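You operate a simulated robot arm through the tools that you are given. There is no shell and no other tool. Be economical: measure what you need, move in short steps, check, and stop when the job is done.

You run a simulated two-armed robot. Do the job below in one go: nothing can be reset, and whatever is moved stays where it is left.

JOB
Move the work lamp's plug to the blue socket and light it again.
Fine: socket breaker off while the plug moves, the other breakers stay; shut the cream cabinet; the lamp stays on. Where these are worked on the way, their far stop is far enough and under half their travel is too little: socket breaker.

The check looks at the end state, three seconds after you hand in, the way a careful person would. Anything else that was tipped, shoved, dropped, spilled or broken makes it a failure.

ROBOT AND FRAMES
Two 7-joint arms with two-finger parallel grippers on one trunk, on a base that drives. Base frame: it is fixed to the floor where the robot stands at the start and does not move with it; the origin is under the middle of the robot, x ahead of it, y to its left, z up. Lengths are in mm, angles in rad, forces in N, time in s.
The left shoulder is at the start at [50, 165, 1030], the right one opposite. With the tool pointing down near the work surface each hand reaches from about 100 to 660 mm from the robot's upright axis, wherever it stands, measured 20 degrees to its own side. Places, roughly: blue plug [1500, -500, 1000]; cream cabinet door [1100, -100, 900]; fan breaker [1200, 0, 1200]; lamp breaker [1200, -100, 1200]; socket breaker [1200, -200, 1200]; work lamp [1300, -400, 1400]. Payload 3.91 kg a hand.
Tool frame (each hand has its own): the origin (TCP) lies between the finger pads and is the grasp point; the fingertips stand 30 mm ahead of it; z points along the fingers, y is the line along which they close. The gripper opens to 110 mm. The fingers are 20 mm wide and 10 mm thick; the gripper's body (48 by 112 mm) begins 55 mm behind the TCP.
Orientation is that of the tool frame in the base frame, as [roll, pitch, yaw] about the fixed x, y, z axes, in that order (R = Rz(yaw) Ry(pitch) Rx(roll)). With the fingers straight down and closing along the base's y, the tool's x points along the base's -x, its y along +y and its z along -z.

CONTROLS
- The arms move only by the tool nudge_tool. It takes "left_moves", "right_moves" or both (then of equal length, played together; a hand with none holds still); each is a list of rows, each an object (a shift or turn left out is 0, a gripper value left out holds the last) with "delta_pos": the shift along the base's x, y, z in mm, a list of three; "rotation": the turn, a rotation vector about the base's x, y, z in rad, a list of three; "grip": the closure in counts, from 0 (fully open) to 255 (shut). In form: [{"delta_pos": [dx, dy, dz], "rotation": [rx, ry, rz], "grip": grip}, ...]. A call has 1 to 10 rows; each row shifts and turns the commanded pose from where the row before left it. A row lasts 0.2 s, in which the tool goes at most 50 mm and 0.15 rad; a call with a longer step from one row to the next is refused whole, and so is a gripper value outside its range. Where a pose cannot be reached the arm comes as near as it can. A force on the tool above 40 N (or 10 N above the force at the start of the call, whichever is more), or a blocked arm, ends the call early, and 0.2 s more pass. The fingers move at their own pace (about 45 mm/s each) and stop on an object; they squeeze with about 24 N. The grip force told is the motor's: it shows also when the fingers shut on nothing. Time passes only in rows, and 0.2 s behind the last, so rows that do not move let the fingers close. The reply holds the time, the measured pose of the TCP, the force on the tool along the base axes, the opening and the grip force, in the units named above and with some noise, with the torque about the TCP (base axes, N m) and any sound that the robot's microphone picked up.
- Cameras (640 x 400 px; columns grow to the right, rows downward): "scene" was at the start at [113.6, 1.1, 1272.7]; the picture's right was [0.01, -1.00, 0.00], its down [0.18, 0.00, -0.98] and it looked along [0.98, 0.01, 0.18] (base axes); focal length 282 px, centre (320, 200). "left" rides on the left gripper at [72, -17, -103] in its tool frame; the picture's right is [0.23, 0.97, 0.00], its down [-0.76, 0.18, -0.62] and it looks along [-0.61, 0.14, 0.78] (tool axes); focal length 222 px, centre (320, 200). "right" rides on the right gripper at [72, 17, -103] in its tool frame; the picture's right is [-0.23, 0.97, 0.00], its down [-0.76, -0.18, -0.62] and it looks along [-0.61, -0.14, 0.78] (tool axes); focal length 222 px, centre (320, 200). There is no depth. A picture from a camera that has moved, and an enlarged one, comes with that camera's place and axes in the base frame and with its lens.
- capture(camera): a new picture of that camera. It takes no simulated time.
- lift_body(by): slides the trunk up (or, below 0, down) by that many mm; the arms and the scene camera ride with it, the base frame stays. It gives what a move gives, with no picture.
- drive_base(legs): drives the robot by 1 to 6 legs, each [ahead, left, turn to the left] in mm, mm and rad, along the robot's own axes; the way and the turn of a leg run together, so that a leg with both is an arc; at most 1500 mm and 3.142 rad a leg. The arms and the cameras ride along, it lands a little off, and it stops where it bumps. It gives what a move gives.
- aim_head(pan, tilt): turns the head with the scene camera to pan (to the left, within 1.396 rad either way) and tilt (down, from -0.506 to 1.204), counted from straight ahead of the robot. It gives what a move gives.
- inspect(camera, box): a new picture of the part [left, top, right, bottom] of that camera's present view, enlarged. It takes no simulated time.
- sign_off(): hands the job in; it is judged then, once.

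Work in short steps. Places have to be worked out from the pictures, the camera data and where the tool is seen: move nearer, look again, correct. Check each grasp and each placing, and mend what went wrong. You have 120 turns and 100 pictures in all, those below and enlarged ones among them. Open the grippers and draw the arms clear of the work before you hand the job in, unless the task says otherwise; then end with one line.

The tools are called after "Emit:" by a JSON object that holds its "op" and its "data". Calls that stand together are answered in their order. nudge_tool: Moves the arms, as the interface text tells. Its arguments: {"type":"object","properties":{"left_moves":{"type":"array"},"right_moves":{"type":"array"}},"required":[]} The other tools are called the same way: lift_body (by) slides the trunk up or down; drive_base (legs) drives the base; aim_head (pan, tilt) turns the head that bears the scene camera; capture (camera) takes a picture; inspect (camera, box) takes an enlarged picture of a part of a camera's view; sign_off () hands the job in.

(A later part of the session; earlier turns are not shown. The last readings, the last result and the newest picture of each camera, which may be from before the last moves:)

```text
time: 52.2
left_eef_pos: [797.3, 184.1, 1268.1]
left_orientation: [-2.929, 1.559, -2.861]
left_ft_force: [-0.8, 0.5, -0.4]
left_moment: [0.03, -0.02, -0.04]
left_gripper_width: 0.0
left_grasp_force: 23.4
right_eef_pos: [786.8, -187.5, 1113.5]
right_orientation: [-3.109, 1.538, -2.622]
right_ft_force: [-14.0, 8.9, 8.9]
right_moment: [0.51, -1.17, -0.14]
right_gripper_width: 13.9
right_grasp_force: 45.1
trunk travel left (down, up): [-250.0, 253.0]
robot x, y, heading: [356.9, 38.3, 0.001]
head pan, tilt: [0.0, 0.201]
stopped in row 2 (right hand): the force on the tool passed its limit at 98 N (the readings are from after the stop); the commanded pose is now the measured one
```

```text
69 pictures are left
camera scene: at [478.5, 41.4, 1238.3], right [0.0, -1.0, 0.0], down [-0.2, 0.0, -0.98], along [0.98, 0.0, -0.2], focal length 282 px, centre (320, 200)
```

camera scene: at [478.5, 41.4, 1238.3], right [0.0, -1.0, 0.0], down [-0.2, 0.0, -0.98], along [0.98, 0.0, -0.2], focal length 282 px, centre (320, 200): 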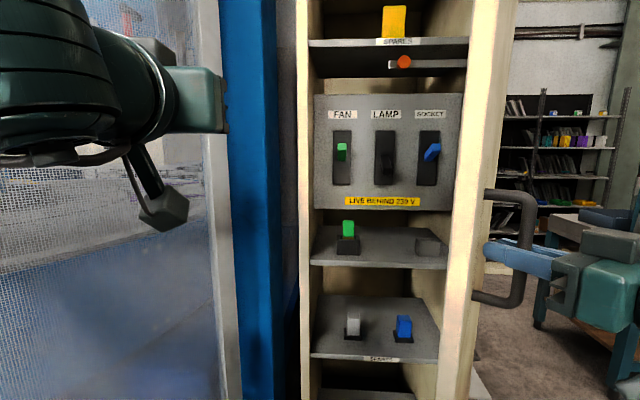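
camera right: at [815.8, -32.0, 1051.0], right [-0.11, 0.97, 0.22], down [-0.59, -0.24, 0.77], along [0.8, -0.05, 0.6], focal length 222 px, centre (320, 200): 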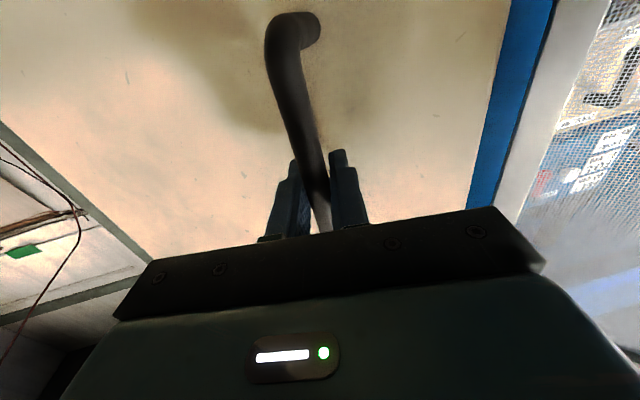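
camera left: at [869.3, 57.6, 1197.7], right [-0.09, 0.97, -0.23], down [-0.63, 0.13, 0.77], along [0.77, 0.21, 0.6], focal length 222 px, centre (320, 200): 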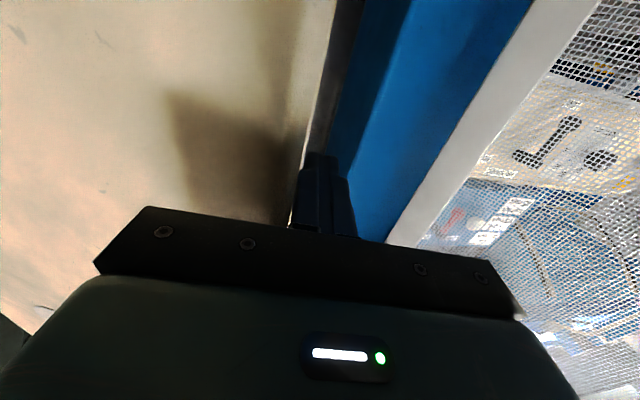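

All three breakers are seen; SOCKET has the blue lever. I release the handle and draw the right hand back and away.

Emit:
{"op": "nudge_tool", "data": {"right_moves": [{"grip": 0}, {}, {}, {}, {}, {"delta_pos": [-25, -18, 0]}, {"delta_pos": [-25, -18, 0]}, {"delta_pos": [-25, -18, 0]}, {"delta_pos": [-20, -20, 0]}]}}

Emit:
{"op": "nudge_tool", "data": {"right_moves": [{"delta_pos": [-15, -25, 0], "rotation": [0, 0.15, 0]}, {"delta_pos": [-15, -25, 0], "rotation": [0, 0.15, 0]}, {"delta_pos": [-15, -25, 0], "rotation": [0, 0.15, 0]}, {"delta_pos": [-10, -25, 0], "rotation": [0, 0.15, 0]}, {"delta_pos": [-5, -25, 0], "rotation": [0, 0.15, 0]}, {"rotation": [0, 0.15, 0]}, {"rotation": [0, 0.15, 0]}, {"rotation": [0, 0.15, 0]}, {"rotation": [0, 0.15, 0]}]}}

Emit:
{"op": "capture", "data": {"camera": "scene"}}

Emit:
{"op": "inspect", "data": {"camera": "scene", "box": [300, 90, 460, 190]}}

```text
time: 54.2
left_eef_pos: [799.3, 182.0, 1267.7]
left_orientation: [-3.126, 1.561, -3.056]
left_ft_force: [-0.7, -0.7, 0.2]
left_moment: [-0.01, -0.02, 0.01]
left_gripper_width: 0.0
left_grasp_force: 23.6
right_eef_pos: [700.2, -272.0, 1112.8]
right_orientation: [2.982, 1.527, -2.823]
right_ft_force: [0.5, 1.4, -0.5]
right_moment: [-0.01, 0.01, 0.01]
right_gripper_width: 110.0
right_grasp_force: 0.0
right hand out of reach, approached as far as the arm can: row 7, 8
trunk travel left (down, up): [-250.0, 253.0]
robot x, y, heading: [357.0, 36.5, -0.004]
head pan, tilt: [0.0, 0.201]
```

```text
time: 56.2
left_eef_pos: [800.2, 182.1, 1269.6]
left_orientation: [3.122, 1.559, -3.092]
left_ft_force: [-0.4, -0.6, -0.1]
left_moment: [0.0, -0.03, -0.02]
left_gripper_width: 0.2
left_grasp_force: 23.7
right_eef_pos: [765.9, -491.5, 1037.7]
right_orientation: [2.662, 0.177, -3.131]
right_ft_force: [-0.3, 1.0, -1.0]
right_moment: [0.0, 0.02, -0.01]
right_gripper_width: 110.2
right_grasp_force: 0.0
right hand out of reach, approached as far as the arm can: row 2, 3, 4, 5, 6, 7, 8, 9
trunk travel left (down, up): [-250.0, 253.0]
robot x, y, heading: [361.9, 38.5, 0.002]
head pan, tilt: [0.0, 0.201]
```

```text
68 pictures are left
camera scene: at [481.1, 39.2, 1238.1], right [0.0, -1.0, 0.0], down [-0.2, 0.0, -0.98], along [0.98, 0.0, -0.2], focal length 282 px, centre (320, 200)
```

scene: 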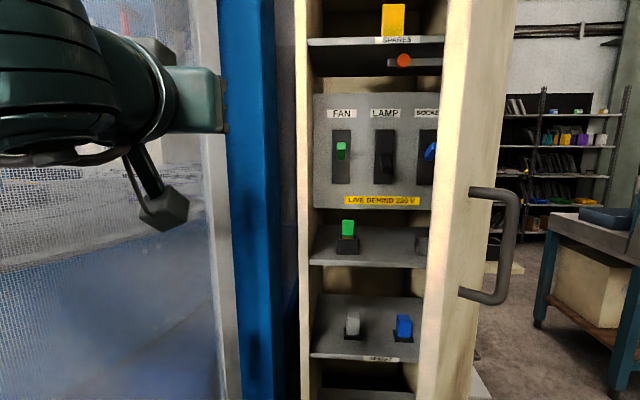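

```text
4.00 times, centred on (380, 140) of scene
camera zoom: at [481.1, 39.2, 1238.1], right [0.0, -1.0, 0.0], down [-0.2, 0.0, -0.98], along [0.98, 0.0, -0.2], focal length 1129 px, centre (80, 440)
```

zoom: 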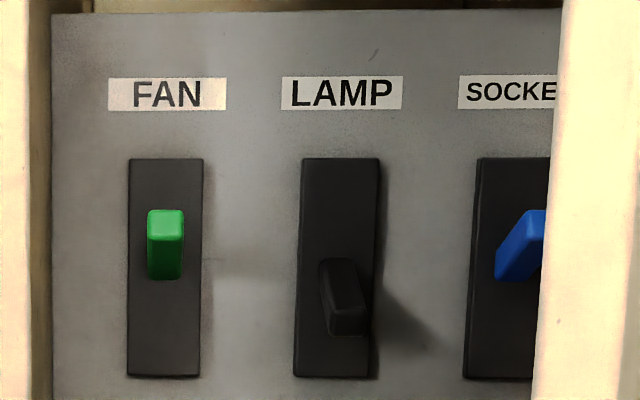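

LAMP breaker is down (leave it), FAN and SOCKET are up. I push the door further open from inside with the left hand, and draw the right hand back.

Emit:
{"op": "nudge_tool", "data": {"left_moves": [{"delta_pos": [20, -40, 0]}, {"delta_pos": [20, -40, 0]}, {"delta_pos": [20, -40, 0]}, {"delta_pos": [0, -40, 0]}, {"delta_pos": [0, -40, 0]}, {"delta_pos": [0, -30, 0]}, {"delta_pos": [0, -30, 0]}, {"delta_pos": [0, -30, 0]}, {"delta_pos": [0, -30, 0]}], "right_moves": [{"delta_pos": [-20, 0, 0]}, {"delta_pos": [-20, 0, 0]}, {"delta_pos": [-20, 0, 0]}, {"delta_pos": [-20, 0, 0]}, {"delta_pos": [-20, 0, 0]}, {"delta_pos": [-20, 0, 0]}, {}, {}, {}]}}

Emit:
{"op": "capture", "data": {"camera": "scene"}}

```text
time: 58.2
left_eef_pos: [857.0, -140.2, 1267.9]
left_orientation: [-3.141, 1.561, -3.068]
left_ft_force: [-0.1, -0.5, 0.4]
left_moment: [0.0, 0.01, -0.02]
left_gripper_width: 0.0
left_grasp_force: 23.6
right_eef_pos: [665.3, -535.7, 1025.4]
right_orientation: [2.666, 0.181, -3.13]
right_ft_force: [1.0, -0.2, -0.3]
right_moment: [0.02, -0.01, -0.04]
right_gripper_width: 110.0
right_grasp_force: 0.0
right hand out of reach, approached as far as the arm can: row 1, 2, 3, 4, 5, 6
trunk travel left (down, up): [-250.0, 253.0]
robot x, y, heading: [360.2, 37.4, -0.001]
head pan, tilt: [0.0, 0.201]
```

```text
66 pictures are left
camera scene: at [480.4, 38.8, 1238.2], right [0.0, -1.0, 0.0], down [-0.2, 0.0, -0.98], along [0.98, 0.0, -0.2], focal length 282 px, centre (320, 200)
```

scene: 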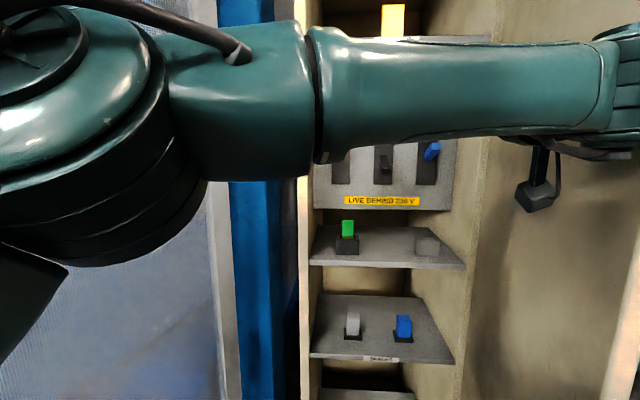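

The door is nearly square now. I push it a bit further, then withdraw the left hand to the left.

Emit:
{"op": "nudge_tool", "data": {"left_moves": [{"delta_pos": [0, -30, 0]}, {"delta_pos": [0, -30, 0]}, {"delta_pos": [0, -30, 0]}, {"delta_pos": [0, -20, 0]}, {"delta_pos": [0, 40, 0]}, {"delta_pos": [-10, 45, 0]}, {"delta_pos": [-10, 45, 0]}, {"delta_pos": [-10, 45, 0]}, {"delta_pos": [-10, 45, 0]}, {"delta_pos": [-10, 45, 0]}]}}

Emit:
{"op": "nudge_tool", "data": {"left_moves": [{"delta_pos": [-20, 45, 0]}, {"delta_pos": [-20, 45, 0]}, {"delta_pos": [-20, 40, 0]}, {"delta_pos": [-20, 20, 0]}]}}

Emit:
{"op": "capture", "data": {"camera": "scene"}}

```text
time: 60.5
left_eef_pos: [808.3, 118.1, 1268.4]
left_orientation: [-3.054, 1.56, -2.981]
left_ft_force: [-0.3, 0.2, 0.3]
left_moment: [-0.03, -0.01, -0.01]
left_gripper_width: 0.0
left_grasp_force: 24.2
left hand out of reach, approached as far as the arm can: row 1, 2, 3, 4
right_eef_pos: [666.0, -534.8, 1025.6]
right_orientation: [2.667, 0.181, -3.127]
right_ft_force: [0.4, -0.2, -0.5]
right_moment: [-0.01, 0.01, -0.01]
right_gripper_width: 110.2
right_grasp_force: 0.1
trunk travel left (down, up): [-250.0, 253.0]
robot x, y, heading: [355.9, 36.5, -0.0]
head pan, tilt: [0.0, 0.201]
```

```text
time: 61.5
left_eef_pos: [728.6, 266.0, 1267.8]
left_orientation: [3.017, 1.56, 3.089]
left_ft_force: [0.1, 0.2, 0.2]
left_moment: [0.02, 0.03, -0.02]
left_gripper_width: 0.0
left_grasp_force: 24.0
right_eef_pos: [666.1, -535.7, 1026.3]
right_orientation: [2.666, 0.181, -3.129]
right_ft_force: [-0.3, -0.5, -0.2]
right_moment: [0.02, 0.01, -0.03]
right_gripper_width: 110.0
right_grasp_force: 0.0
trunk travel left (down, up): [-250.0, 253.0]
robot x, y, heading: [355.4, 37.5, 0.001]
head pan, tilt: [0.0, 0.201]
```

```text
65 pictures are left
camera scene: at [480.6, 39.5, 1238.2], right [0.0, -1.0, 0.0], down [-0.2, 0.0, -0.98], along [0.98, 0.0, -0.2], focal length 282 px, centre (320, 200)
```

scene: 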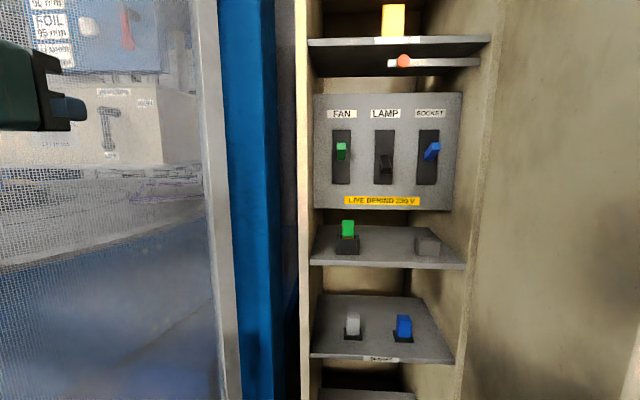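

The door stands about square open. I back up and shift left, so that the right hand can come in front of the breakers on the inner side of the door.

Emit:
{"op": "drive_base", "data": {"legs": [[-200, 0, 0], [0, 120, 0]]}}

Emit:
{"op": "nudge_tool", "data": {"right_moves": [{"delta_pos": [0, 30, 15], "rotation": [0, -0.15, 0]}, {"delta_pos": [0, 30, 15], "rotation": [0, -0.15, 0]}, {"delta_pos": [0, 30, 20], "rotation": [0, -0.15, 0]}, {"delta_pos": [0, 30, 20], "rotation": [0, -0.15, 0]}, {"delta_pos": [10, 30, 20], "rotation": [0, -0.15, 0]}, {"delta_pos": [10, 30, 20], "rotation": [0, -0.15, 0]}, {"delta_pos": [10, 20, 20], "rotation": [0, -0.15, 0]}, {"delta_pos": [10, 20, 20], "rotation": [0, -0.15, 0]}, {"delta_pos": [10, 10, 20], "rotation": [0, -0.15, 0]}, {"delta_pos": [10, 10, 20], "rotation": [0, -0.1, 0], "grip": 255}]}}

Emit:
{"op": "capture", "data": {"camera": "scene"}}

```text
time: 64.4
left_eef_pos: [528.0, 384.2, 1268.6]
left_orientation: [-3.114, 1.562, -3.041]
left_ft_force: [0.8, -0.2, -0.2]
left_moment: [0.03, 0.0, 0.01]
left_gripper_width: 0.0
left_grasp_force: 23.4
right_eef_pos: [466.2, -417.0, 1025.3]
right_orientation: [2.665, 0.182, -3.131]
right_ft_force: [0.5, 0.1, -0.1]
right_moment: [-0.02, -0.02, -0.01]
right_gripper_width: 109.8
right_grasp_force: 0.1
trunk travel left (down, up): [-250.0, 253.0]
robot x, y, heading: [162.6, 160.0, 0.001]
head pan, tilt: [0.0, 0.201]
```

```text
time: 66.6
left_eef_pos: [528.8, 384.8, 1268.0]
left_orientation: [3.133, 1.558, -3.079]
left_ft_force: [-0.1, 1.1, -0.6]
left_moment: [-0.02, 0.0, 0.0]
left_gripper_width: 0.2
left_grasp_force: 23.9
right_eef_pos: [551.1, -215.1, 1196.9]
right_orientation: [-0.692, 1.506, -0.213]
right_ft_force: [-0.1, 0.0, 0.0]
right_moment: [0.02, -0.01, 0.04]
right_gripper_width: 75.3
right_grasp_force: 0.1
right hand out of reach, approached as far as the arm can: row 1, 2, 3, 4
trunk travel left (down, up): [-250.0, 253.0]
robot x, y, heading: [156.9, 160.2, 0.002]
head pan, tilt: [0.0, 0.201]
```

```text
64 pictures are left
camera scene: at [280.4, 159.3, 1238.1], right [0.0, -1.0, 0.0], down [-0.2, 0.0, -0.98], along [0.98, 0.0, -0.2], focal length 282 px, centre (320, 200)
```

scene: 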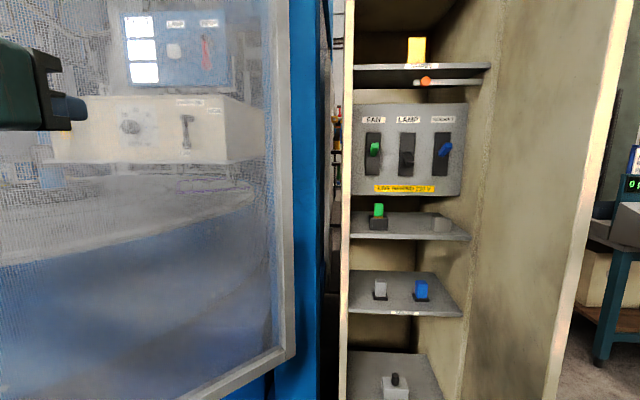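

Now I straighten the right hand to point straight ahead and look from its camera.

Emit:
{"op": "nudge_tool", "data": {"right_moves": [{"delta_pos": [5, 5, 10], "rotation": [0, 0, -0.12], "grip": 255}, {"delta_pos": [5, 5, 10], "rotation": [0, 0, -0.12]}, {"delta_pos": [5, 5, 10], "rotation": [0, 0, -0.12]}, {"delta_pos": [5, 5, 10], "rotation": [0, 0, -0.12]}, {"rotation": [0, -0.065, 0]}]}}

Emit:
{"op": "drive_base", "data": {"legs": [[400, 0, 0]]}}

Emit:
{"op": "capture", "data": {"camera": "scene"}}

Emit:
{"op": "capture", "data": {"camera": "right"}}

```text
time: 67.8
left_eef_pos: [527.9, 385.9, 1267.8]
left_orientation: [3.107, 1.56, -3.104]
left_ft_force: [0.7, 0.8, 0.1]
left_moment: [0.01, 0.02, -0.03]
left_gripper_width: 0.1
left_grasp_force: 23.9
right_eef_pos: [572.2, -195.7, 1238.4]
right_orientation: [-0.324, 1.451, -0.33]
right_ft_force: [0.2, -0.5, 0.7]
right_moment: [0.0, 0.02, 0.01]
right_gripper_width: 0.2
right_grasp_force: 24.2
trunk travel left (down, up): [-250.0, 253.0]
robot x, y, heading: [155.8, 159.8, -0.001]
head pan, tilt: [0.0, 0.201]
```

```text
time: 69.3
left_eef_pos: [692.2, 384.5, 1267.1]
left_orientation: [3.123, 1.558, -3.091]
left_ft_force: [-0.5, 1.0, -0.5]
left_moment: [0.0, -0.03, 0.01]
left_gripper_width: 0.0
left_grasp_force: 24.2
right_eef_pos: [729.0, -191.2, 1237.9]
right_orientation: [-0.342, 1.45, -0.35]
right_ft_force: [-16.5, 5.3, -3.1]
right_moment: [0.21, 0.36, -0.98]
right_gripper_width: 0.0
right_grasp_force: 24.2
trunk travel left (down, up): [-250.0, 253.0]
robot x, y, heading: [318.5, 154.2, -0.001]
head pan, tilt: [0.0, 0.201]
stopped in leg 1: the force on the tool passed its limit at 194 N (the readings are from after the stop); the commanded pose is now the measured one
```

```text
63 pictures are left
camera scene: at [442.8, 159.6, 1238.6], right [0.0, -1.0, 0.0], down [-0.2, 0.0, -0.98], along [0.98, 0.0, -0.2], focal length 282 px, centre (320, 200)
```

scene: 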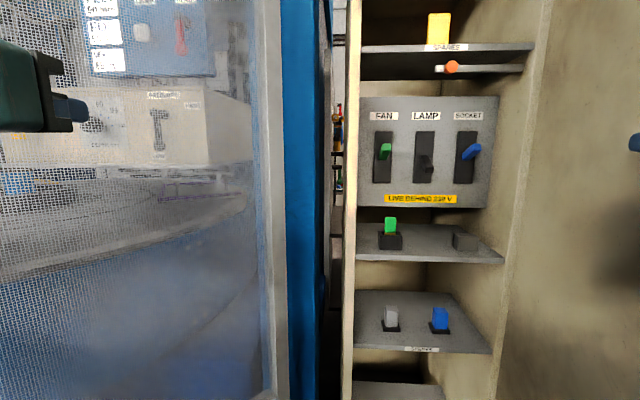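

```text
62 pictures are left
camera right: at [634.1, -175.8, 1154.0], right [-0.02, 0.98, 0.19], down [-0.71, -0.14, 0.69], along [0.71, -0.12, 0.7], focal length 222 px, centre (320, 200)
```

right: 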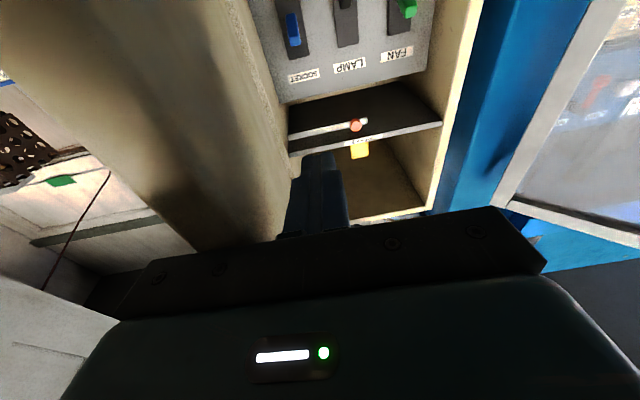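

The hand's side touched the door edge. I shift it left by 85 mm, level it, and drive on.

Emit:
{"op": "nudge_tool", "data": {"right_moves": [{"delta_pos": [-25, 5, 0]}, {"delta_pos": [0, 30, 0], "rotation": [0, 0.06, 0]}, {"delta_pos": [0, 30, 0], "rotation": [0, 0.06, 0]}, {"delta_pos": [0, 25, 0]}]}}

Emit:
{"op": "drive_base", "data": {"legs": [[180, 0, 0]]}}

Emit:
{"op": "capture", "data": {"camera": "scene"}}

Emit:
{"op": "capture", "data": {"camera": "right"}}

```text
time: 70.3
left_eef_pos: [695.5, 385.3, 1266.3]
left_orientation: [3.102, 1.558, -3.11]
left_ft_force: [0.5, -0.1, 0.0]
left_moment: [0.02, -0.02, 0.0]
left_gripper_width: 0.0
left_grasp_force: 24.0
right_eef_pos: [707.4, -102.7, 1235.6]
right_orientation: [-1.841, 1.528, -1.847]
right_ft_force: [0.5, -0.1, -0.4]
right_moment: [0.0, 0.0, 0.01]
right_gripper_width: 0.0
right_grasp_force: 24.1
trunk travel left (down, up): [-250.0, 253.0]
robot x, y, heading: [322.9, 158.4, -0.003]
head pan, tilt: [0.0, 0.201]
```

```text
time: 71.8
left_eef_pos: [874.6, 384.8, 1266.4]
left_orientation: [3.082, 1.554, -3.131]
left_ft_force: [-0.1, -0.3, 0.3]
left_moment: [-0.01, 0.0, -0.01]
left_gripper_width: 0.0
left_grasp_force: 23.8
right_eef_pos: [887.5, -103.8, 1235.4]
right_orientation: [-1.82, 1.53, -1.826]
right_ft_force: [0.3, 0.1, -0.2]
right_moment: [-0.01, 0.05, -0.01]
right_gripper_width: 0.1
right_grasp_force: 24.0
trunk travel left (down, up): [-250.0, 253.0]
robot x, y, heading: [499.5, 160.9, -0.001]
head pan, tilt: [0.0, 0.201]
```

```text
61 pictures are left
camera scene: at [625.0, 158.5, 1238.1], right [0.0, -1.0, 0.0], down [-0.2, 0.0, -0.98], along [0.98, 0.0, -0.2], focal length 282 px, centre (320, 200)
```

scene: 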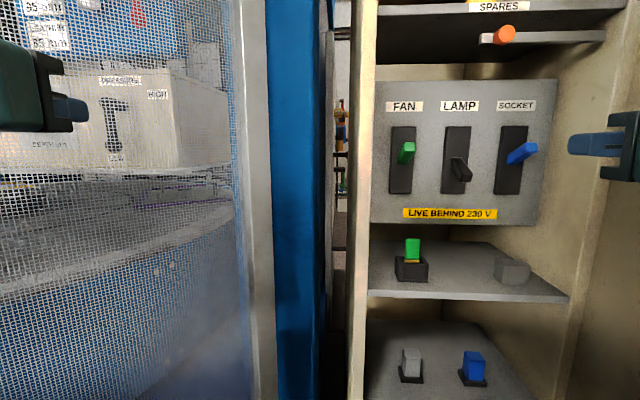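

```text
60 pictures are left
camera right: at [782.6, -87.9, 1164.9], right [0.01, 0.98, 0.19], down [-0.62, -0.14, 0.77], along [0.79, -0.12, 0.6], focal length 222 px, centre (320, 200)
```

right: 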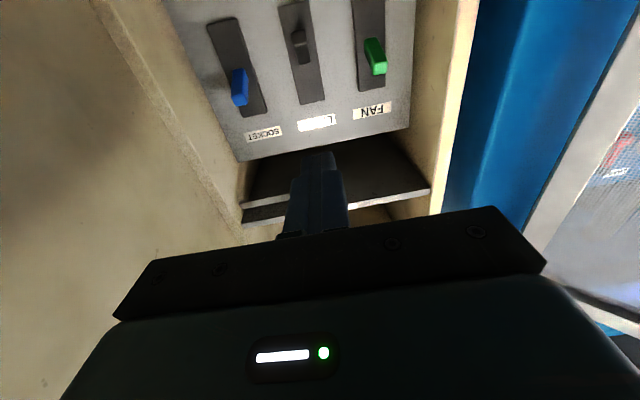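

Triangulated: socket lever tip at about (1149,-226,1223). I bring the closed fingers above it.

Emit:
{"op": "nudge_tool", "data": {"right_moves": [{"delta_pos": [20, -30, 7]}, {"delta_pos": [20, -30, 7]}, {"delta_pos": [20, -30, 7]}, {"delta_pos": [20, -32, 7], "rotation": [0, 0.04, 0]}, {"delta_pos": [40, 0, 0]}, {"delta_pos": [40, 0, 0]}, {"delta_pos": [30, 0, 0]}]}}

Emit:
{"op": "capture", "data": {"camera": "scene"}}

Emit:
{"op": "capture", "data": {"camera": "right"}}

```text
time: 73.4
left_eef_pos: [874.6, 385.2, 1266.5]
left_orientation: [3.094, 1.555, -3.122]
left_ft_force: [0.1, -0.1, -0.6]
left_moment: [0.01, 0.02, -0.01]
left_gripper_width: 0.0
left_grasp_force: 24.2
right_eef_pos: [1077.7, -225.2, 1262.7]
right_orientation: [-2.464, 1.506, -2.472]
right_ft_force: [-0.3, -0.9, 0.3]
right_moment: [-0.01, 0.01, 0.0]
right_gripper_width: 0.1
right_grasp_force: 24.1
trunk travel left (down, up): [-250.0, 253.0]
robot x, y, heading: [499.7, 162.0, -0.0]
head pan, tilt: [0.0, 0.201]
```

```text
59 pictures are left
camera scene: at [624.8, 158.7, 1238.1], right [0.0, -1.0, 0.0], down [-0.2, 0.0, -0.98], along [0.98, 0.0, -0.2], focal length 282 px, centre (320, 200)
```

scene: 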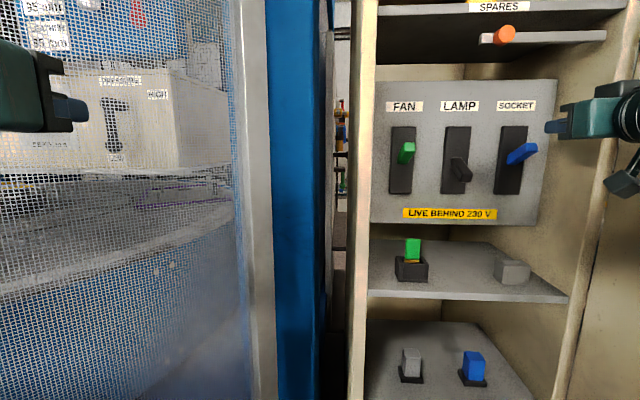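

```text
58 pictures are left
camera right: at [970.8, -209.3, 1196.3], right [0.01, 0.98, 0.19], down [-0.58, -0.14, 0.8], along [0.81, -0.12, 0.57], focal length 222 px, centre (320, 200)
```

right: 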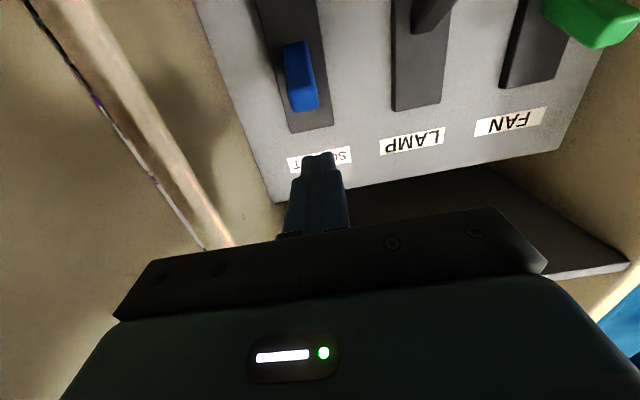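

Lever tip re-measured at (1149,-231,1229); finger bottom at 1252 clears it. I advance 55 mm and then press down.

Emit:
{"op": "nudge_tool", "data": {"right_moves": [{"delta_pos": [30, -5, 2]}, {"delta_pos": [25, 0, 0]}, {}]}}

Emit:
{"op": "inspect", "data": {"camera": "scene", "box": [440, 70, 640, 220]}}

Emit:
{"op": "nudge_tool", "data": {"right_moves": [{"delta_pos": [0, 0, -15]}, {"delta_pos": [0, 0, -15]}, {"delta_pos": [0, 0, -15]}, {"delta_pos": [0, 0, -12]}]}}

Emit:
{"op": "inspect", "data": {"camera": "scene", "box": [440, 70, 640, 220]}}

```text
time: 74.2
left_eef_pos: [873.4, 384.6, 1267.1]
left_orientation: [3.077, 1.557, -3.139]
left_ft_force: [0.2, -0.3, 0.6]
left_moment: [0.0, -0.01, -0.01]
left_gripper_width: 0.3
left_grasp_force: 23.9
right_eef_pos: [1133.4, -231.3, 1266.1]
right_orientation: [-2.46, 1.507, -2.467]
right_ft_force: [-0.1, 0.5, -0.3]
right_moment: [0.02, -0.03, 0.01]
right_gripper_width: 0.0
right_grasp_force: 24.5
trunk travel left (down, up): [-250.0, 253.0]
robot x, y, heading: [500.4, 159.6, -0.002]
head pan, tilt: [0.0, 0.201]
```

```text
2.67 times, centred on (540, 145) of scene
camera zoom: at [624.5, 158.4, 1238.2], right [0.0, -1.0, 0.0], down [-0.2, 0.0, -0.98], along [0.98, 0.0, -0.2], focal length 752 px, centre (-267, 347)
```

zoom: 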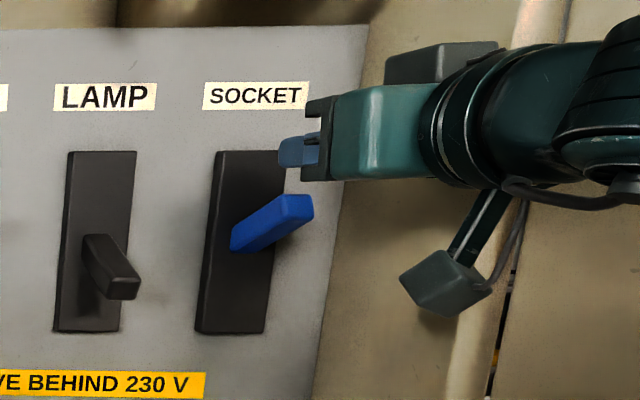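

```text
time: 75.2
left_eef_pos: [874.3, 384.5, 1266.2]
left_orientation: [3.056, 1.556, 3.127]
left_ft_force: [-0.2, 0.6, 0.3]
left_moment: [-0.03, -0.01, 0.05]
left_gripper_width: 0.1
left_grasp_force: 24.1
right_eef_pos: [1132.3, -230.3, 1209.1]
right_orientation: [-2.485, 1.508, -2.49]
right_ft_force: [0.2, -0.8, -0.1]
right_moment: [0.01, -0.02, 0.01]
right_gripper_width: 0.0
right_grasp_force: 24.0
trunk travel left (down, up): [-250.0, 253.0]
robot x, y, heading: [502.8, 158.4, -0.009]
head pan, tilt: [0.0, 0.201]
```

```text
2.67 times, centred on (540, 145) of scene
camera zoom: at [624.8, 158.2, 1238.1], right [0.0, -1.0, 0.0], down [-0.2, 0.0, -0.98], along [0.98, 0.0, -0.2], focal length 752 px, centre (-267, 347)
```

zoom: 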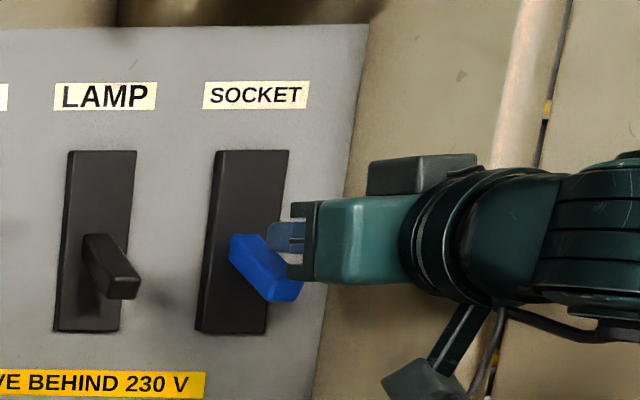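

The lever went down, like LAMP's. I press a bit further to the stop, then retract.

Emit:
{"op": "nudge_tool", "data": {"right_moves": [{"delta_pos": [0, 0, -8]}, {"delta_pos": [0, 0, -6]}, {"delta_pos": [0, 0, -6]}]}}

Emit:
{"op": "nudge_tool", "data": {"right_moves": [{"delta_pos": [0, 0, 15]}, {"delta_pos": [-40, 0, 10]}, {"delta_pos": [-45, 0, 0]}, {"delta_pos": [-45, 25, 0]}, {"delta_pos": [-40, 30, 0]}, {"delta_pos": [-40, 35, 0]}, {"delta_pos": [-20, 40, 0]}]}}

Emit:
{"op": "inspect", "data": {"camera": "scene", "box": [360, 70, 560, 220]}}

```text
time: 76.0
left_eef_pos: [873.1, 386.4, 1268.8]
left_orientation: [-3.134, 1.556, -3.063]
left_ft_force: [0.4, -0.9, 0.5]
left_moment: [-0.02, -0.02, -0.01]
left_gripper_width: 0.0
left_grasp_force: 24.1
right_eef_pos: [1129.2, -229.2, 1196.2]
right_orientation: [-2.33, 1.515, -2.332]
right_ft_force: [-1.0, -1.2, 17.6]
right_moment: [0.01, -0.53, 0.0]
right_gripper_width: 0.0
right_grasp_force: 24.4
trunk travel left (down, up): [-250.0, 253.0]
robot x, y, heading: [503.5, 158.0, -0.003]
head pan, tilt: [0.0, 0.201]
```

```text
refused: row 4 steps farther than a row can; nothing moved
```

```text
2.67 times, centred on (460, 145) of scene
camera zoom: at [622.8, 159.3, 1238.7], right [0.0, -1.0, 0.0], down [-0.2, 0.0, -0.98], along [0.98, 0.0, -0.2], focal length 752 px, centre (-53, 347)
```

zoom: 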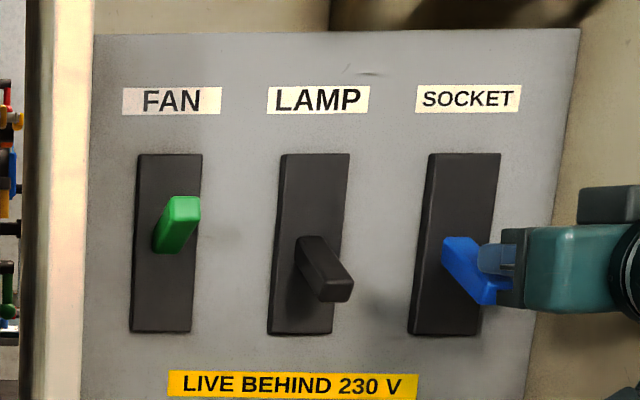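

Socket lever is at its down stop. I retract the hand and back the base out to go round to the shelf.

Emit:
{"op": "nudge_tool", "data": {"right_moves": [{"delta_pos": [0, 0, 15]}, {"delta_pos": [-40, 0, 10]}, {"delta_pos": [-45, 0, 0]}, {"delta_pos": [-35, 30, 0]}, {"delta_pos": [-35, 30, 0]}, {"delta_pos": [-30, 35, 0]}, {"delta_pos": [-20, 40, 0]}]}}

Emit:
{"op": "drive_base", "data": {"legs": [[-350, 0, 0]]}}

Emit:
{"op": "capture", "data": {"camera": "scene"}}

```text
time: 77.6
left_eef_pos: [874.8, 384.9, 1265.1]
left_orientation: [3.124, 1.556, -3.091]
left_ft_force: [-0.1, 0.9, -1.3]
left_moment: [0.03, 0.02, 0.0]
left_gripper_width: 0.1
left_grasp_force: 24.3
right_eef_pos: [924.8, -95.3, 1214.1]
right_orientation: [-2.473, 1.507, -2.477]
right_ft_force: [-0.1, -0.4, 0.1]
right_moment: [-0.01, -0.03, -0.05]
right_gripper_width: 0.0
right_grasp_force: 23.8
trunk travel left (down, up): [-250.0, 253.0]
robot x, y, heading: [501.4, 158.0, -0.004]
head pan, tilt: [0.0, 0.201]
```

```text
time: 79.9
left_eef_pos: [522.8, 384.6, 1266.5]
left_orientation: [3.08, 1.556, -3.134]
left_ft_force: [-0.6, -0.6, 0.3]
left_moment: [-0.02, 0.02, -0.03]
left_gripper_width: 0.0
left_grasp_force: 24.1
right_eef_pos: [573.4, -94.8, 1214.2]
right_orientation: [-2.464, 1.508, -2.471]
right_ft_force: [0.0, -0.5, -0.8]
right_moment: [-0.04, -0.01, -0.01]
right_gripper_width: 0.0
right_grasp_force: 23.6
trunk travel left (down, up): [-250.0, 253.0]
robot x, y, heading: [149.0, 161.4, -0.006]
head pan, tilt: [0.0, 0.201]
```

```text
54 pictures are left
camera scene: at [272.9, 159.4, 1238.2], right [0.0, -1.0, 0.0], down [-0.2, 0.0, -0.98], along [0.98, 0.0, -0.2], focal length 282 px, centre (320, 200)
```

scene: 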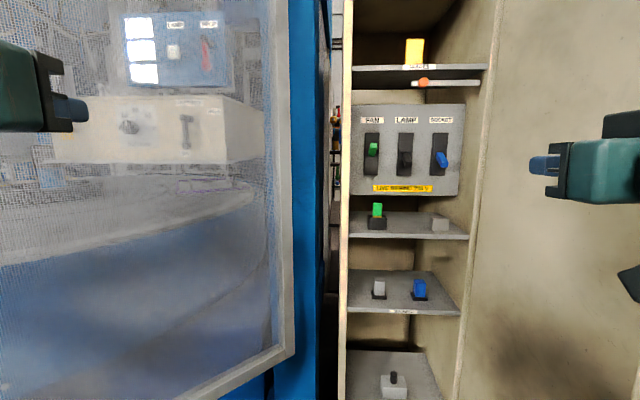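

Socket breaker is off. The open door would block my way (the roll blocks the rear), so I'll swing it back to ~0.4 rad by pushing its outer face with the right hand. First I place that hand on the outer side.

Emit:
{"op": "drive_base", "data": {"legs": [[0, -260, 0]]}}

Emit:
{"op": "nudge_tool", "data": {"right_moves": [{"delta_pos": [0, -35, 0]}, {"delta_pos": [0, -35, 0]}, {"delta_pos": [0, -35, 0]}, {"delta_pos": [0, -35, 0]}]}}

Emit:
{"op": "aim_head", "data": {"pan": -0.5, "tilt": 0.25}}

Emit:
{"op": "capture", "data": {"camera": "scene"}}

```text
time: 82.8
left_eef_pos: [522.7, 125.1, 1266.9]
left_orientation: [3.071, 1.556, 3.138]
left_ft_force: [0.5, 0.3, 0.7]
left_moment: [0.0, 0.02, -0.02]
left_gripper_width: 0.0
left_grasp_force: 24.2
right_eef_pos: [571.3, -355.4, 1212.9]
right_orientation: [-2.47, 1.507, -2.478]
right_ft_force: [0.7, 0.1, 1.2]
right_moment: [-0.02, 0.01, -0.02]
right_gripper_width: 0.1
right_grasp_force: 24.5
trunk travel left (down, up): [-250.0, 253.0]
robot x, y, heading: [151.2, -100.1, -0.004]
head pan, tilt: [0.0, 0.201]
```

```text
time: 83.8
left_eef_pos: [521.1, 125.0, 1268.1]
left_orientation: [3.063, 1.554, 3.13]
left_ft_force: [0.3, 0.0, 0.0]
left_moment: [-0.01, -0.01, -0.03]
left_gripper_width: 0.0
left_grasp_force: 24.6
right_eef_pos: [571.9, -495.3, 1214.3]
right_orientation: [-2.466, 1.508, -2.473]
right_ft_force: [1.0, -0.6, -0.4]
right_moment: [0.02, -0.03, 0.01]
right_gripper_width: 0.0
right_grasp_force: 24.2
trunk travel left (down, up): [-250.0, 253.0]
robot x, y, heading: [147.3, -98.1, -0.003]
head pan, tilt: [0.0, 0.201]
```

```text
time: 84.7
left_eef_pos: [523.7, 126.0, 1266.7]
left_orientation: [3.085, 1.553, -3.131]
left_ft_force: [0.0, 0.8, 0.4]
left_moment: [0.01, 0.01, -0.02]
left_gripper_width: 0.0
left_grasp_force: 24.1
right_eef_pos: [570.9, -495.8, 1214.3]
right_orientation: [-2.467, 1.507, -2.473]
right_ft_force: [0.2, 0.3, 0.0]
right_moment: [-0.04, -0.01, 0.0]
right_gripper_width: 0.2
right_grasp_force: 23.8
trunk travel left (down, up): [-250.0, 253.0]
robot x, y, heading: [146.8, -103.2, -0.005]
head pan, tilt: [-0.499, 0.25]
```

```text
53 pictures are left
camera scene: at [260.5, -144.7, 1233.6], right [-0.48, -0.88, 0.0], down [-0.22, 0.12, -0.97], along [0.85, -0.47, -0.25], focal length 282 px, centre (320, 200)
```

scene: 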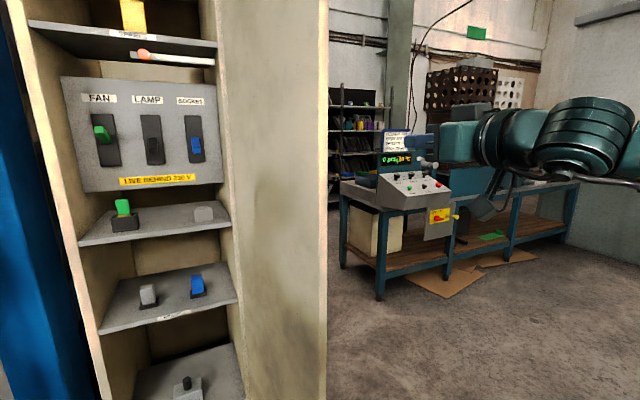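

The door is past square, edge about (674,-388). I move the hand a further 70 mm out, then drive ahead along the door's outside.

Emit:
{"op": "nudge_tool", "data": {"right_moves": [{"delta_pos": [0, -35, 0]}, {"delta_pos": [0, -35, 0]}]}}

Emit:
{"op": "drive_base", "data": {"legs": [[200, 0, 0]]}}

Emit:
{"op": "capture", "data": {"camera": "scene"}}

```text
time: 85.3
left_eef_pos: [523.1, 124.9, 1267.6]
left_orientation: [3.059, 1.554, 3.125]
left_ft_force: [0.5, 0.4, 0.1]
left_moment: [0.01, -0.02, 0.01]
left_gripper_width: 0.0
left_grasp_force: 24.0
right_eef_pos: [571.5, -567.0, 1213.6]
right_orientation: [-2.469, 1.505, -2.478]
right_ft_force: [0.3, -1.0, 0.1]
right_moment: [0.02, 0.04, 0.02]
right_gripper_width: 0.1
right_grasp_force: 24.1
trunk travel left (down, up): [-250.0, 253.0]
robot x, y, heading: [148.7, -100.1, -0.006]
head pan, tilt: [-0.499, 0.25]
```

```text
time: 86.9
left_eef_pos: [723.8, 122.9, 1266.6]
left_orientation: [3.079, 1.556, -3.141]
left_ft_force: [0.3, 0.7, -0.8]
left_moment: [-0.01, 0.0, 0.0]
left_gripper_width: 0.0
left_grasp_force: 24.2
right_eef_pos: [773.4, -568.3, 1213.0]
right_orientation: [-2.471, 1.506, -2.48]
right_ft_force: [-0.4, 0.2, -0.4]
right_moment: [0.04, -0.01, -0.03]
right_gripper_width: 0.0
right_grasp_force: 23.9
trunk travel left (down, up): [-250.0, 253.0]
robot x, y, heading: [349.5, -103.3, -0.008]
head pan, tilt: [-0.499, 0.25]
```

```text
52 pictures are left
camera scene: at [460.8, -146.0, 1233.5], right [-0.48, -0.88, 0.0], down [-0.22, 0.12, -0.97], along [0.85, -0.47, -0.25], focal length 282 px, centre (320, 200)
```

scene: 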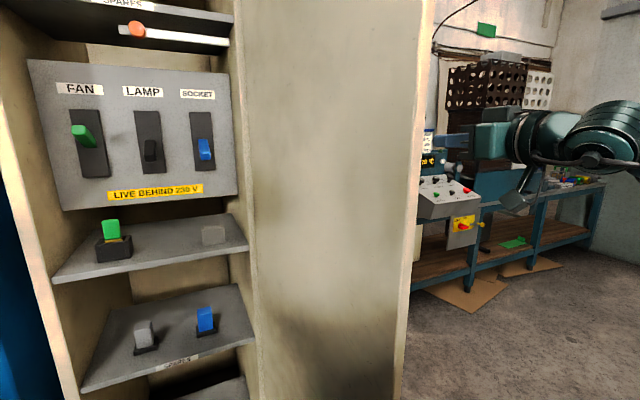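

I sweep the right hand to the left and then ahead to swing the door back to about 0.4 rad.

Emit:
{"op": "nudge_tool", "data": {"right_moves": [{"delta_pos": [0, 45, 0]}, {"delta_pos": [0, 45, 0]}, {"delta_pos": [0, 45, 0]}, {"delta_pos": [0, 45, 0]}, {"delta_pos": [0, 45, 0]}, {"delta_pos": [0, 45, 0]}, {"delta_pos": [10, 40, 0]}, {"delta_pos": [10, 40, 0]}]}}

Emit:
{"op": "nudge_tool", "data": {"right_moves": [{"delta_pos": [20, 40, 0]}, {"delta_pos": [25, 40, 0]}, {"delta_pos": [25, 35, 0]}, {"delta_pos": [25, 30, 0]}, {"delta_pos": [25, 25, 0]}]}}

Emit:
{"op": "aim_head", "data": {"pan": 0.0, "tilt": 0.2}}

Emit:
{"op": "capture", "data": {"camera": "scene"}}

```text
time: 88.7
left_eef_pos: [723.1, 123.9, 1267.1]
left_orientation: [3.101, 1.555, -3.115]
left_ft_force: [-0.6, -0.5, -0.2]
left_moment: [0.01, -0.01, -0.03]
left_gripper_width: 0.0
left_grasp_force: 24.3
right_eef_pos: [792.2, -216.9, 1212.6]
right_orientation: [-2.472, 1.505, -2.48]
right_ft_force: [-0.5, 0.1, -0.9]
right_moment: [0.03, 0.02, -0.03]
right_gripper_width: 0.0
right_grasp_force: 24.2
trunk travel left (down, up): [-250.0, 253.0]
robot x, y, heading: [351.3, -97.1, -0.009]
head pan, tilt: [-0.499, 0.25]
```

```text
time: 89.9
left_eef_pos: [722.9, 124.6, 1266.3]
left_orientation: [3.073, 1.555, 3.14]
left_ft_force: [-0.3, 0.5, -0.2]
left_moment: [0.0, 0.01, 0.02]
left_gripper_width: 0.0
left_grasp_force: 23.9
right_eef_pos: [807.2, -187.6, 1213.9]
right_orientation: [-2.47, 1.507, -2.479]
right_ft_force: [-0.2, -0.2, 0.5]
right_moment: [-0.01, 0.02, 0.02]
right_gripper_width: 0.0
right_grasp_force: 24.0
right hand out of reach, approached as far as the arm can: row 1, 2, 3, 4, 5
trunk travel left (down, up): [-250.0, 253.0]
robot x, y, heading: [347.9, -103.0, -0.012]
head pan, tilt: [-0.499, 0.25]
```

```text
time: 90.8
left_eef_pos: [722.3, 123.4, 1265.6]
left_orientation: [3.077, 1.555, -3.14]
left_ft_force: [0.0, -0.5, 0.1]
left_moment: [0.0, 0.01, -0.01]
left_gripper_width: 0.6
left_grasp_force: 23.8
right_eef_pos: [807.6, -187.8, 1213.3]
right_orientation: [-2.469, 1.507, -2.479]
right_ft_force: [0.7, -1.1, 0.1]
right_moment: [0.01, 0.01, 0.02]
right_gripper_width: 0.1
right_grasp_force: 24.0
trunk travel left (down, up): [-250.0, 253.0]
robot x, y, heading: [346.6, -99.5, -0.006]
head pan, tilt: [0.0, 0.201]
```

```text
51 pictures are left
camera scene: at [471.8, -101.5, 1238.1], right [-0.01, -1.0, 0.0], down [-0.2, 0.0, -0.98], along [0.98, -0.01, -0.2], focal length 282 px, centre (320, 200)
```

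scene: 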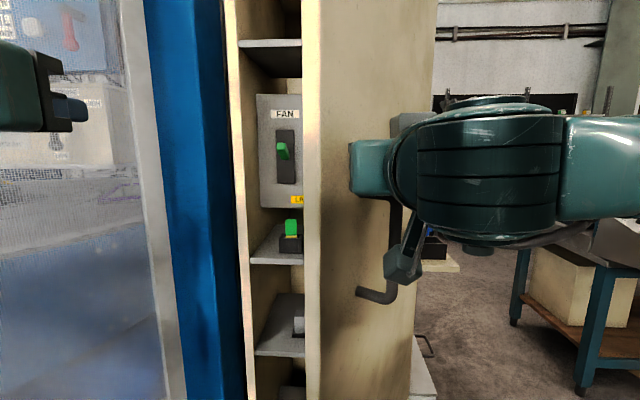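

The door is around 0.8 rad. The arm is at a limit, so I push the rest by driving diagonally.

Emit:
{"op": "drive_base", "data": {"legs": [[60, 70, 0], [60, 50, 0]]}}

Emit:
{"op": "capture", "data": {"camera": "scene"}}

```text
time: 92.8
left_eef_pos: [843.8, 242.3, 1266.9]
left_orientation: [3.091, 1.556, -3.126]
left_ft_force: [-0.3, -1.1, -0.7]
left_moment: [0.0, 0.0, 0.0]
left_gripper_width: 0.0
left_grasp_force: 24.0
right_eef_pos: [927.2, -68.9, 1212.9]
right_orientation: [-2.468, 1.506, -2.478]
right_ft_force: [0.4, -0.3, -0.2]
right_moment: [-0.03, 0.03, -0.04]
right_gripper_width: 0.3
right_grasp_force: 23.5
trunk travel left (down, up): [-250.0, 253.0]
robot x, y, heading: [470.2, 17.9, -0.008]
head pan, tilt: [0.0, 0.201]
```

```text
50 pictures are left
camera scene: at [592.9, 17.9, 1238.1], right [-0.01, -1.0, 0.0], down [-0.2, 0.0, -0.98], along [0.98, -0.01, -0.2], focal length 282 px, centre (320, 200)
```

scene: 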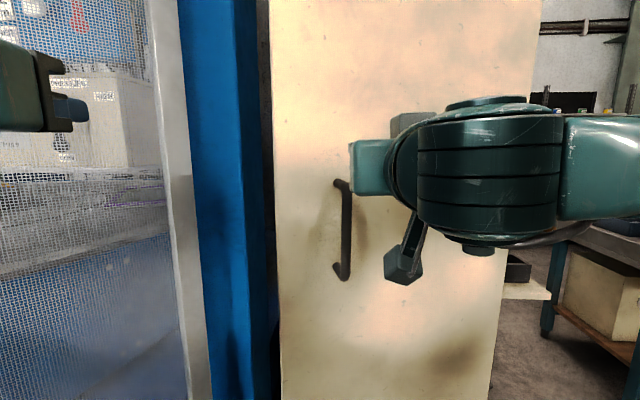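

Door is back to ~0.3 rad. I back off slightly and fold both hands pointing down, ready to travel.

Emit:
{"op": "drive_base", "data": {"legs": [[-100, 0, 0]]}}

Emit:
{"op": "nudge_tool", "data": {"right_moves": [{"delta_pos": [-5, -13, 4], "rotation": [0, 0.15, 0]}, {"delta_pos": [-5, -13, 4], "rotation": [0, 0.15, 0]}, {"delta_pos": [-5, -13, 4], "rotation": [0, 0.15, 0]}, {"delta_pos": [-5, -13, 4], "rotation": [0, 0.15, 0]}, {"delta_pos": [-5, -13, 4], "rotation": [0, 0.15, 0]}, {"delta_pos": [-5, -13, 4], "rotation": [0, 0.15, 0]}, {"delta_pos": [-5, -13, 4], "rotation": [0, 0.15, 0]}, {"delta_pos": [-5, -13, 4], "rotation": [0, 0.15, 0]}, {"delta_pos": [-5, -13, 4], "rotation": [0, 0.15, 0]}, {"delta_pos": [-5, -13, 4], "rotation": [0, 0.15, 0]}], "left_moves": [{"rotation": [0, 0.15, 0]}, {"rotation": [0, 0.15, 0]}, {"rotation": [0, 0.15, 0]}, {"rotation": [0, 0.15, 0]}, {"rotation": [0, 0.15, 0]}, {"rotation": [0, 0.15, 0]}, {"rotation": [0, 0.15, 0]}, {"rotation": [0, 0.15, 0]}, {"rotation": [0, 0.15, 0]}, {"rotation": [0, 0.15, 0], "grip": 0}]}}

Emit:
{"op": "drive_base", "data": {"legs": [[200, -200, 0], [0, -650, 0]]}}

Emit:
{"op": "aim_head", "data": {"pan": 0.5, "tilt": 0.3}}

Emit:
{"op": "capture", "data": {"camera": "scene"}}

```text
time: 94.0
left_eef_pos: [743.9, 242.1, 1266.6]
left_orientation: [3.068, 1.555, 3.132]
left_ft_force: [-0.1, -0.2, 0.6]
left_moment: [0.01, -0.02, 0.0]
left_gripper_width: 0.0
left_grasp_force: 24.1
right_eef_pos: [828.1, -68.7, 1214.0]
right_orientation: [-2.466, 1.506, -2.475]
right_ft_force: [-0.2, 0.4, -0.4]
right_moment: [0.02, -0.01, -0.01]
right_gripper_width: 0.1
right_grasp_force: 23.9
trunk travel left (down, up): [-250.0, 253.0]
robot x, y, heading: [373.2, 16.5, -0.009]
head pan, tilt: [0.0, 0.201]
```

```text
time: 96.2
left_eef_pos: [744.0, 241.5, 1267.9]
left_orientation: [3.077, 0.059, 3.14]
left_ft_force: [0.3, -1.0, -0.1]
left_moment: [0.01, 0.0, 0.01]
left_gripper_width: 32.7
left_grasp_force: 0.1
right_eef_pos: [759.2, -215.5, 1222.3]
right_orientation: [-3.134, 0.02, -3.101]
right_ft_force: [-0.4, -0.1, -0.8]
right_moment: [0.01, -0.02, 0.01]
right_gripper_width: 0.2
right_grasp_force: 23.8
right hand out of reach, approached as far as the arm can: row 9, 10
trunk travel left (down, up): [-250.0, 253.0]
robot x, y, heading: [370.4, 23.6, -0.007]
head pan, tilt: [0.0, 0.201]
```

```text
time: 104.3
left_eef_pos: [939.0, -603.8, 1267.4]
left_orientation: [3.077, 0.056, 3.141]
left_ft_force: [0.2, 0.5, -0.1]
left_moment: [0.01, 0.0, -0.01]
left_gripper_width: 110.2
left_grasp_force: 0.0
right_eef_pos: [954.2, -1060.8, 1223.0]
right_orientation: [-3.133, 0.023, -3.104]
right_ft_force: [0.0, 0.1, 0.1]
right_moment: [0.02, 0.0, 0.0]
right_gripper_width: 0.0
right_grasp_force: 24.0
trunk travel left (down, up): [-250.0, 253.0]
robot x, y, heading: [565.6, -829.3, -0.001]
head pan, tilt: [0.0, 0.201]
```

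```text
time: 105.2
left_eef_pos: [938.3, -604.4, 1266.3]
left_orientation: [3.077, 0.056, 3.139]
left_ft_force: [-0.1, 0.1, -1.0]
left_moment: [0.0, 0.0, 0.0]
left_gripper_width: 110.2
left_grasp_force: 0.1
right_eef_pos: [953.2, -1059.9, 1222.9]
right_orientation: [-3.133, 0.024, -3.105]
right_ft_force: [0.3, -0.6, -1.1]
right_moment: [0.02, 0.01, -0.01]
right_gripper_width: 0.0
right_grasp_force: 24.5
trunk travel left (down, up): [-250.0, 253.0]
robot x, y, heading: [564.3, -826.1, -0.005]
head pan, tilt: [0.499, 0.3]
```

```text
49 pictures are left
camera scene: at [677.1, -783.9, 1228.9], right [0.47, -0.88, 0.0], down [-0.26, -0.14, -0.96], along [0.84, 0.45, -0.3], focal length 282 px, centre (320, 200)
```

scene: 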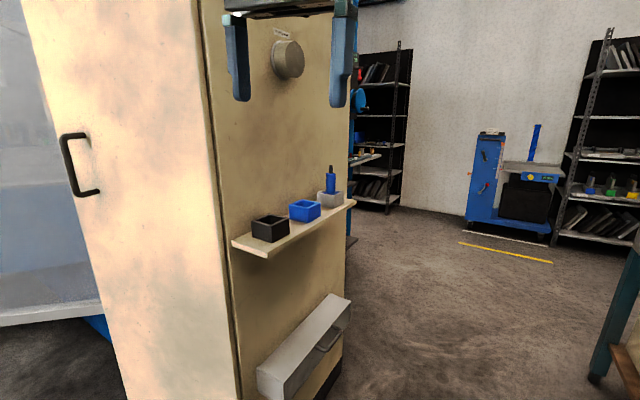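

Lamp is dark, confirming the socket circuit is off. I drive ahead alongside the shelf and look at it closely.

Emit:
{"op": "drive_base", "data": {"legs": [[440, 0, 0]]}}

Emit:
{"op": "aim_head", "data": {"pan": 0.9, "tilt": 0.5}}

Emit:
{"op": "capture", "data": {"camera": "scene"}}

Emit:
{"op": "capture", "data": {"camera": "left"}}

```text
time: 107.9
left_eef_pos: [1383.5, -609.6, 1266.5]
left_orientation: [3.077, 0.056, 3.137]
left_ft_force: [-0.6, 0.1, 0.3]
left_moment: [0.01, -0.02, 0.0]
left_gripper_width: 110.0
left_grasp_force: 0.1
right_eef_pos: [1396.0, -1065.8, 1222.8]
right_orientation: [-3.134, 0.023, -3.107]
right_ft_force: [-0.7, -0.9, -0.3]
right_moment: [0.01, 0.01, 0.02]
right_gripper_width: 0.2
right_grasp_force: 24.2
trunk travel left (down, up): [-250.0, 253.0]
robot x, y, heading: [1006.7, -832.5, -0.013]
head pan, tilt: [0.499, 0.3]
```

```text
time: 108.8
left_eef_pos: [1381.1, -609.7, 1268.0]
left_orientation: [3.076, 0.057, 3.136]
left_ft_force: [-0.4, -0.7, -0.4]
left_moment: [0.0, -0.02, 0.01]
left_gripper_width: 110.0
left_grasp_force: 0.0
right_eef_pos: [1396.3, -1067.3, 1223.0]
right_orientation: [-3.132, 0.023, -3.105]
right_ft_force: [-0.2, -0.8, 0.7]
right_moment: [-0.03, 0.01, 0.02]
right_gripper_width: 0.1
right_grasp_force: 24.3
trunk travel left (down, up): [-250.0, 253.0]
robot x, y, heading: [1007.2, -830.1, -0.013]
head pan, tilt: [0.901, 0.499]
```

```text
48 pictures are left
camera scene: at [1094.5, -761.8, 1210.5], right [0.78, -0.63, 0.0], down [-0.3, -0.37, -0.88], along [0.55, 0.68, -0.48], focal length 282 px, centre (320, 200)
```

scene: 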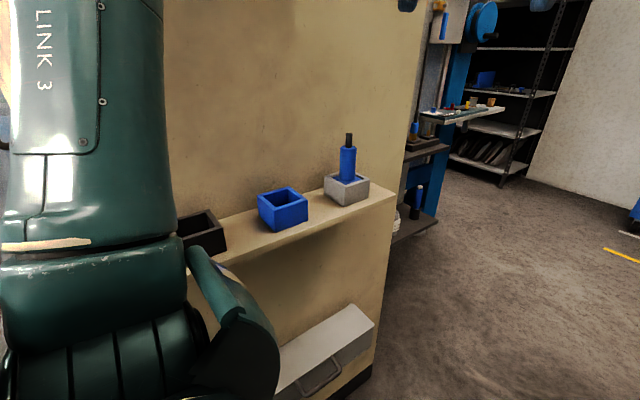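

```text
47 pictures are left
camera left: at [1304.4, -633.3, 1364.9], right [-0.23, 0.97, 0.05], down [0.73, 0.13, 0.68], along [0.65, 0.19, -0.74], focal length 222 px, centre (320, 200)
```

left: 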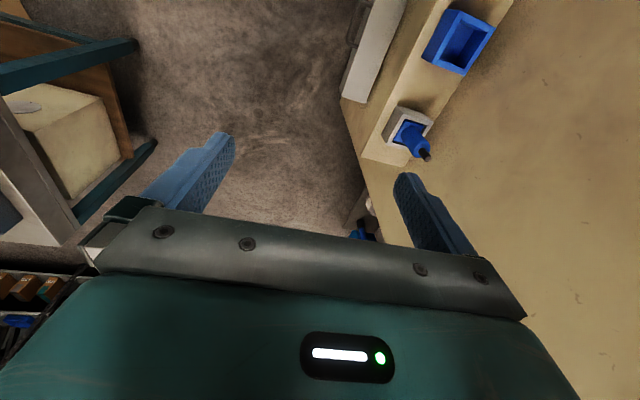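

Triangulated: plug stub top (1442,-410,1068), body z 980–1045, blue socket centre (1301,-410, rim ≈1000). I'll face the shelf squarely: drive ahead/right, then turn left 90°.

Emit:
{"op": "drive_base", "data": {"legs": [[310, -180, 0], [0, 0, 1.571]]}}

Emit:
{"op": "aim_head", "data": {"pan": 0.0, "tilt": 0.35}}

Emit:
{"op": "capture", "data": {"camera": "scene"}}

```text
time: 114.9
left_eef_pos: [1095.5, -641.4, 1267.4]
left_orientation: [3.079, 0.055, -1.58]
left_ft_force: [0.2, 0.6, 0.4]
left_moment: [0.0, 0.0, -0.02]
left_gripper_width: 110.1
left_grasp_force: 0.0
right_eef_pos: [1550.0, -627.9, 1223.6]
right_orientation: [-3.133, 0.025, -1.541]
right_ft_force: [-0.4, 0.3, -0.1]
right_moment: [0.02, 0.0, 0.02]
right_gripper_width: 0.0
right_grasp_force: 24.3
trunk travel left (down, up): [-250.0, 253.0]
robot x, y, heading: [1313.5, -1018.7, 1.554]
head pan, tilt: [0.901, 0.499]
```

```text
time: 116.1
left_eef_pos: [1094.1, -640.9, 1268.0]
left_orientation: [3.076, 0.055, -1.58]
left_ft_force: [-0.1, -0.2, 0.4]
left_moment: [-0.01, -0.03, 0.01]
left_gripper_width: 109.8
left_grasp_force: 0.1
right_eef_pos: [1549.9, -626.5, 1223.2]
right_orientation: [-3.133, 0.023, -1.541]
right_ft_force: [0.4, 0.2, -0.6]
right_moment: [0.0, 0.01, -0.02]
right_gripper_width: 0.0
right_grasp_force: 24.1
trunk travel left (down, up): [-250.0, 253.0]
robot x, y, heading: [1313.6, -1018.5, 1.556]
head pan, tilt: [0.0, 0.351]
```

```text
46 pictures are left
camera scene: at [1317.6, -893.0, 1224.1], right [1.0, -0.01, 0.0], down [-0.01, -0.34, -0.94], along [0.01, 0.94, -0.34], focal length 282 px, centre (320, 200)
```

scene: 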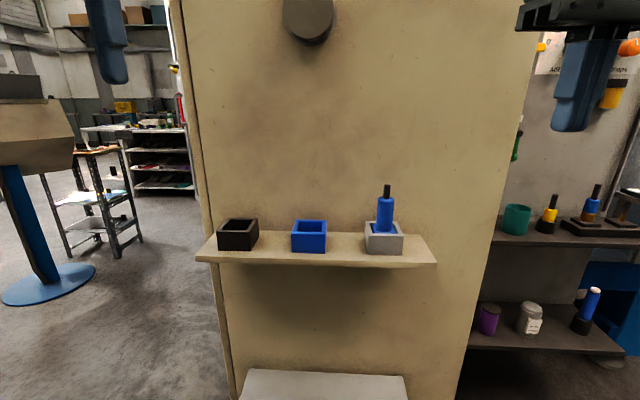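

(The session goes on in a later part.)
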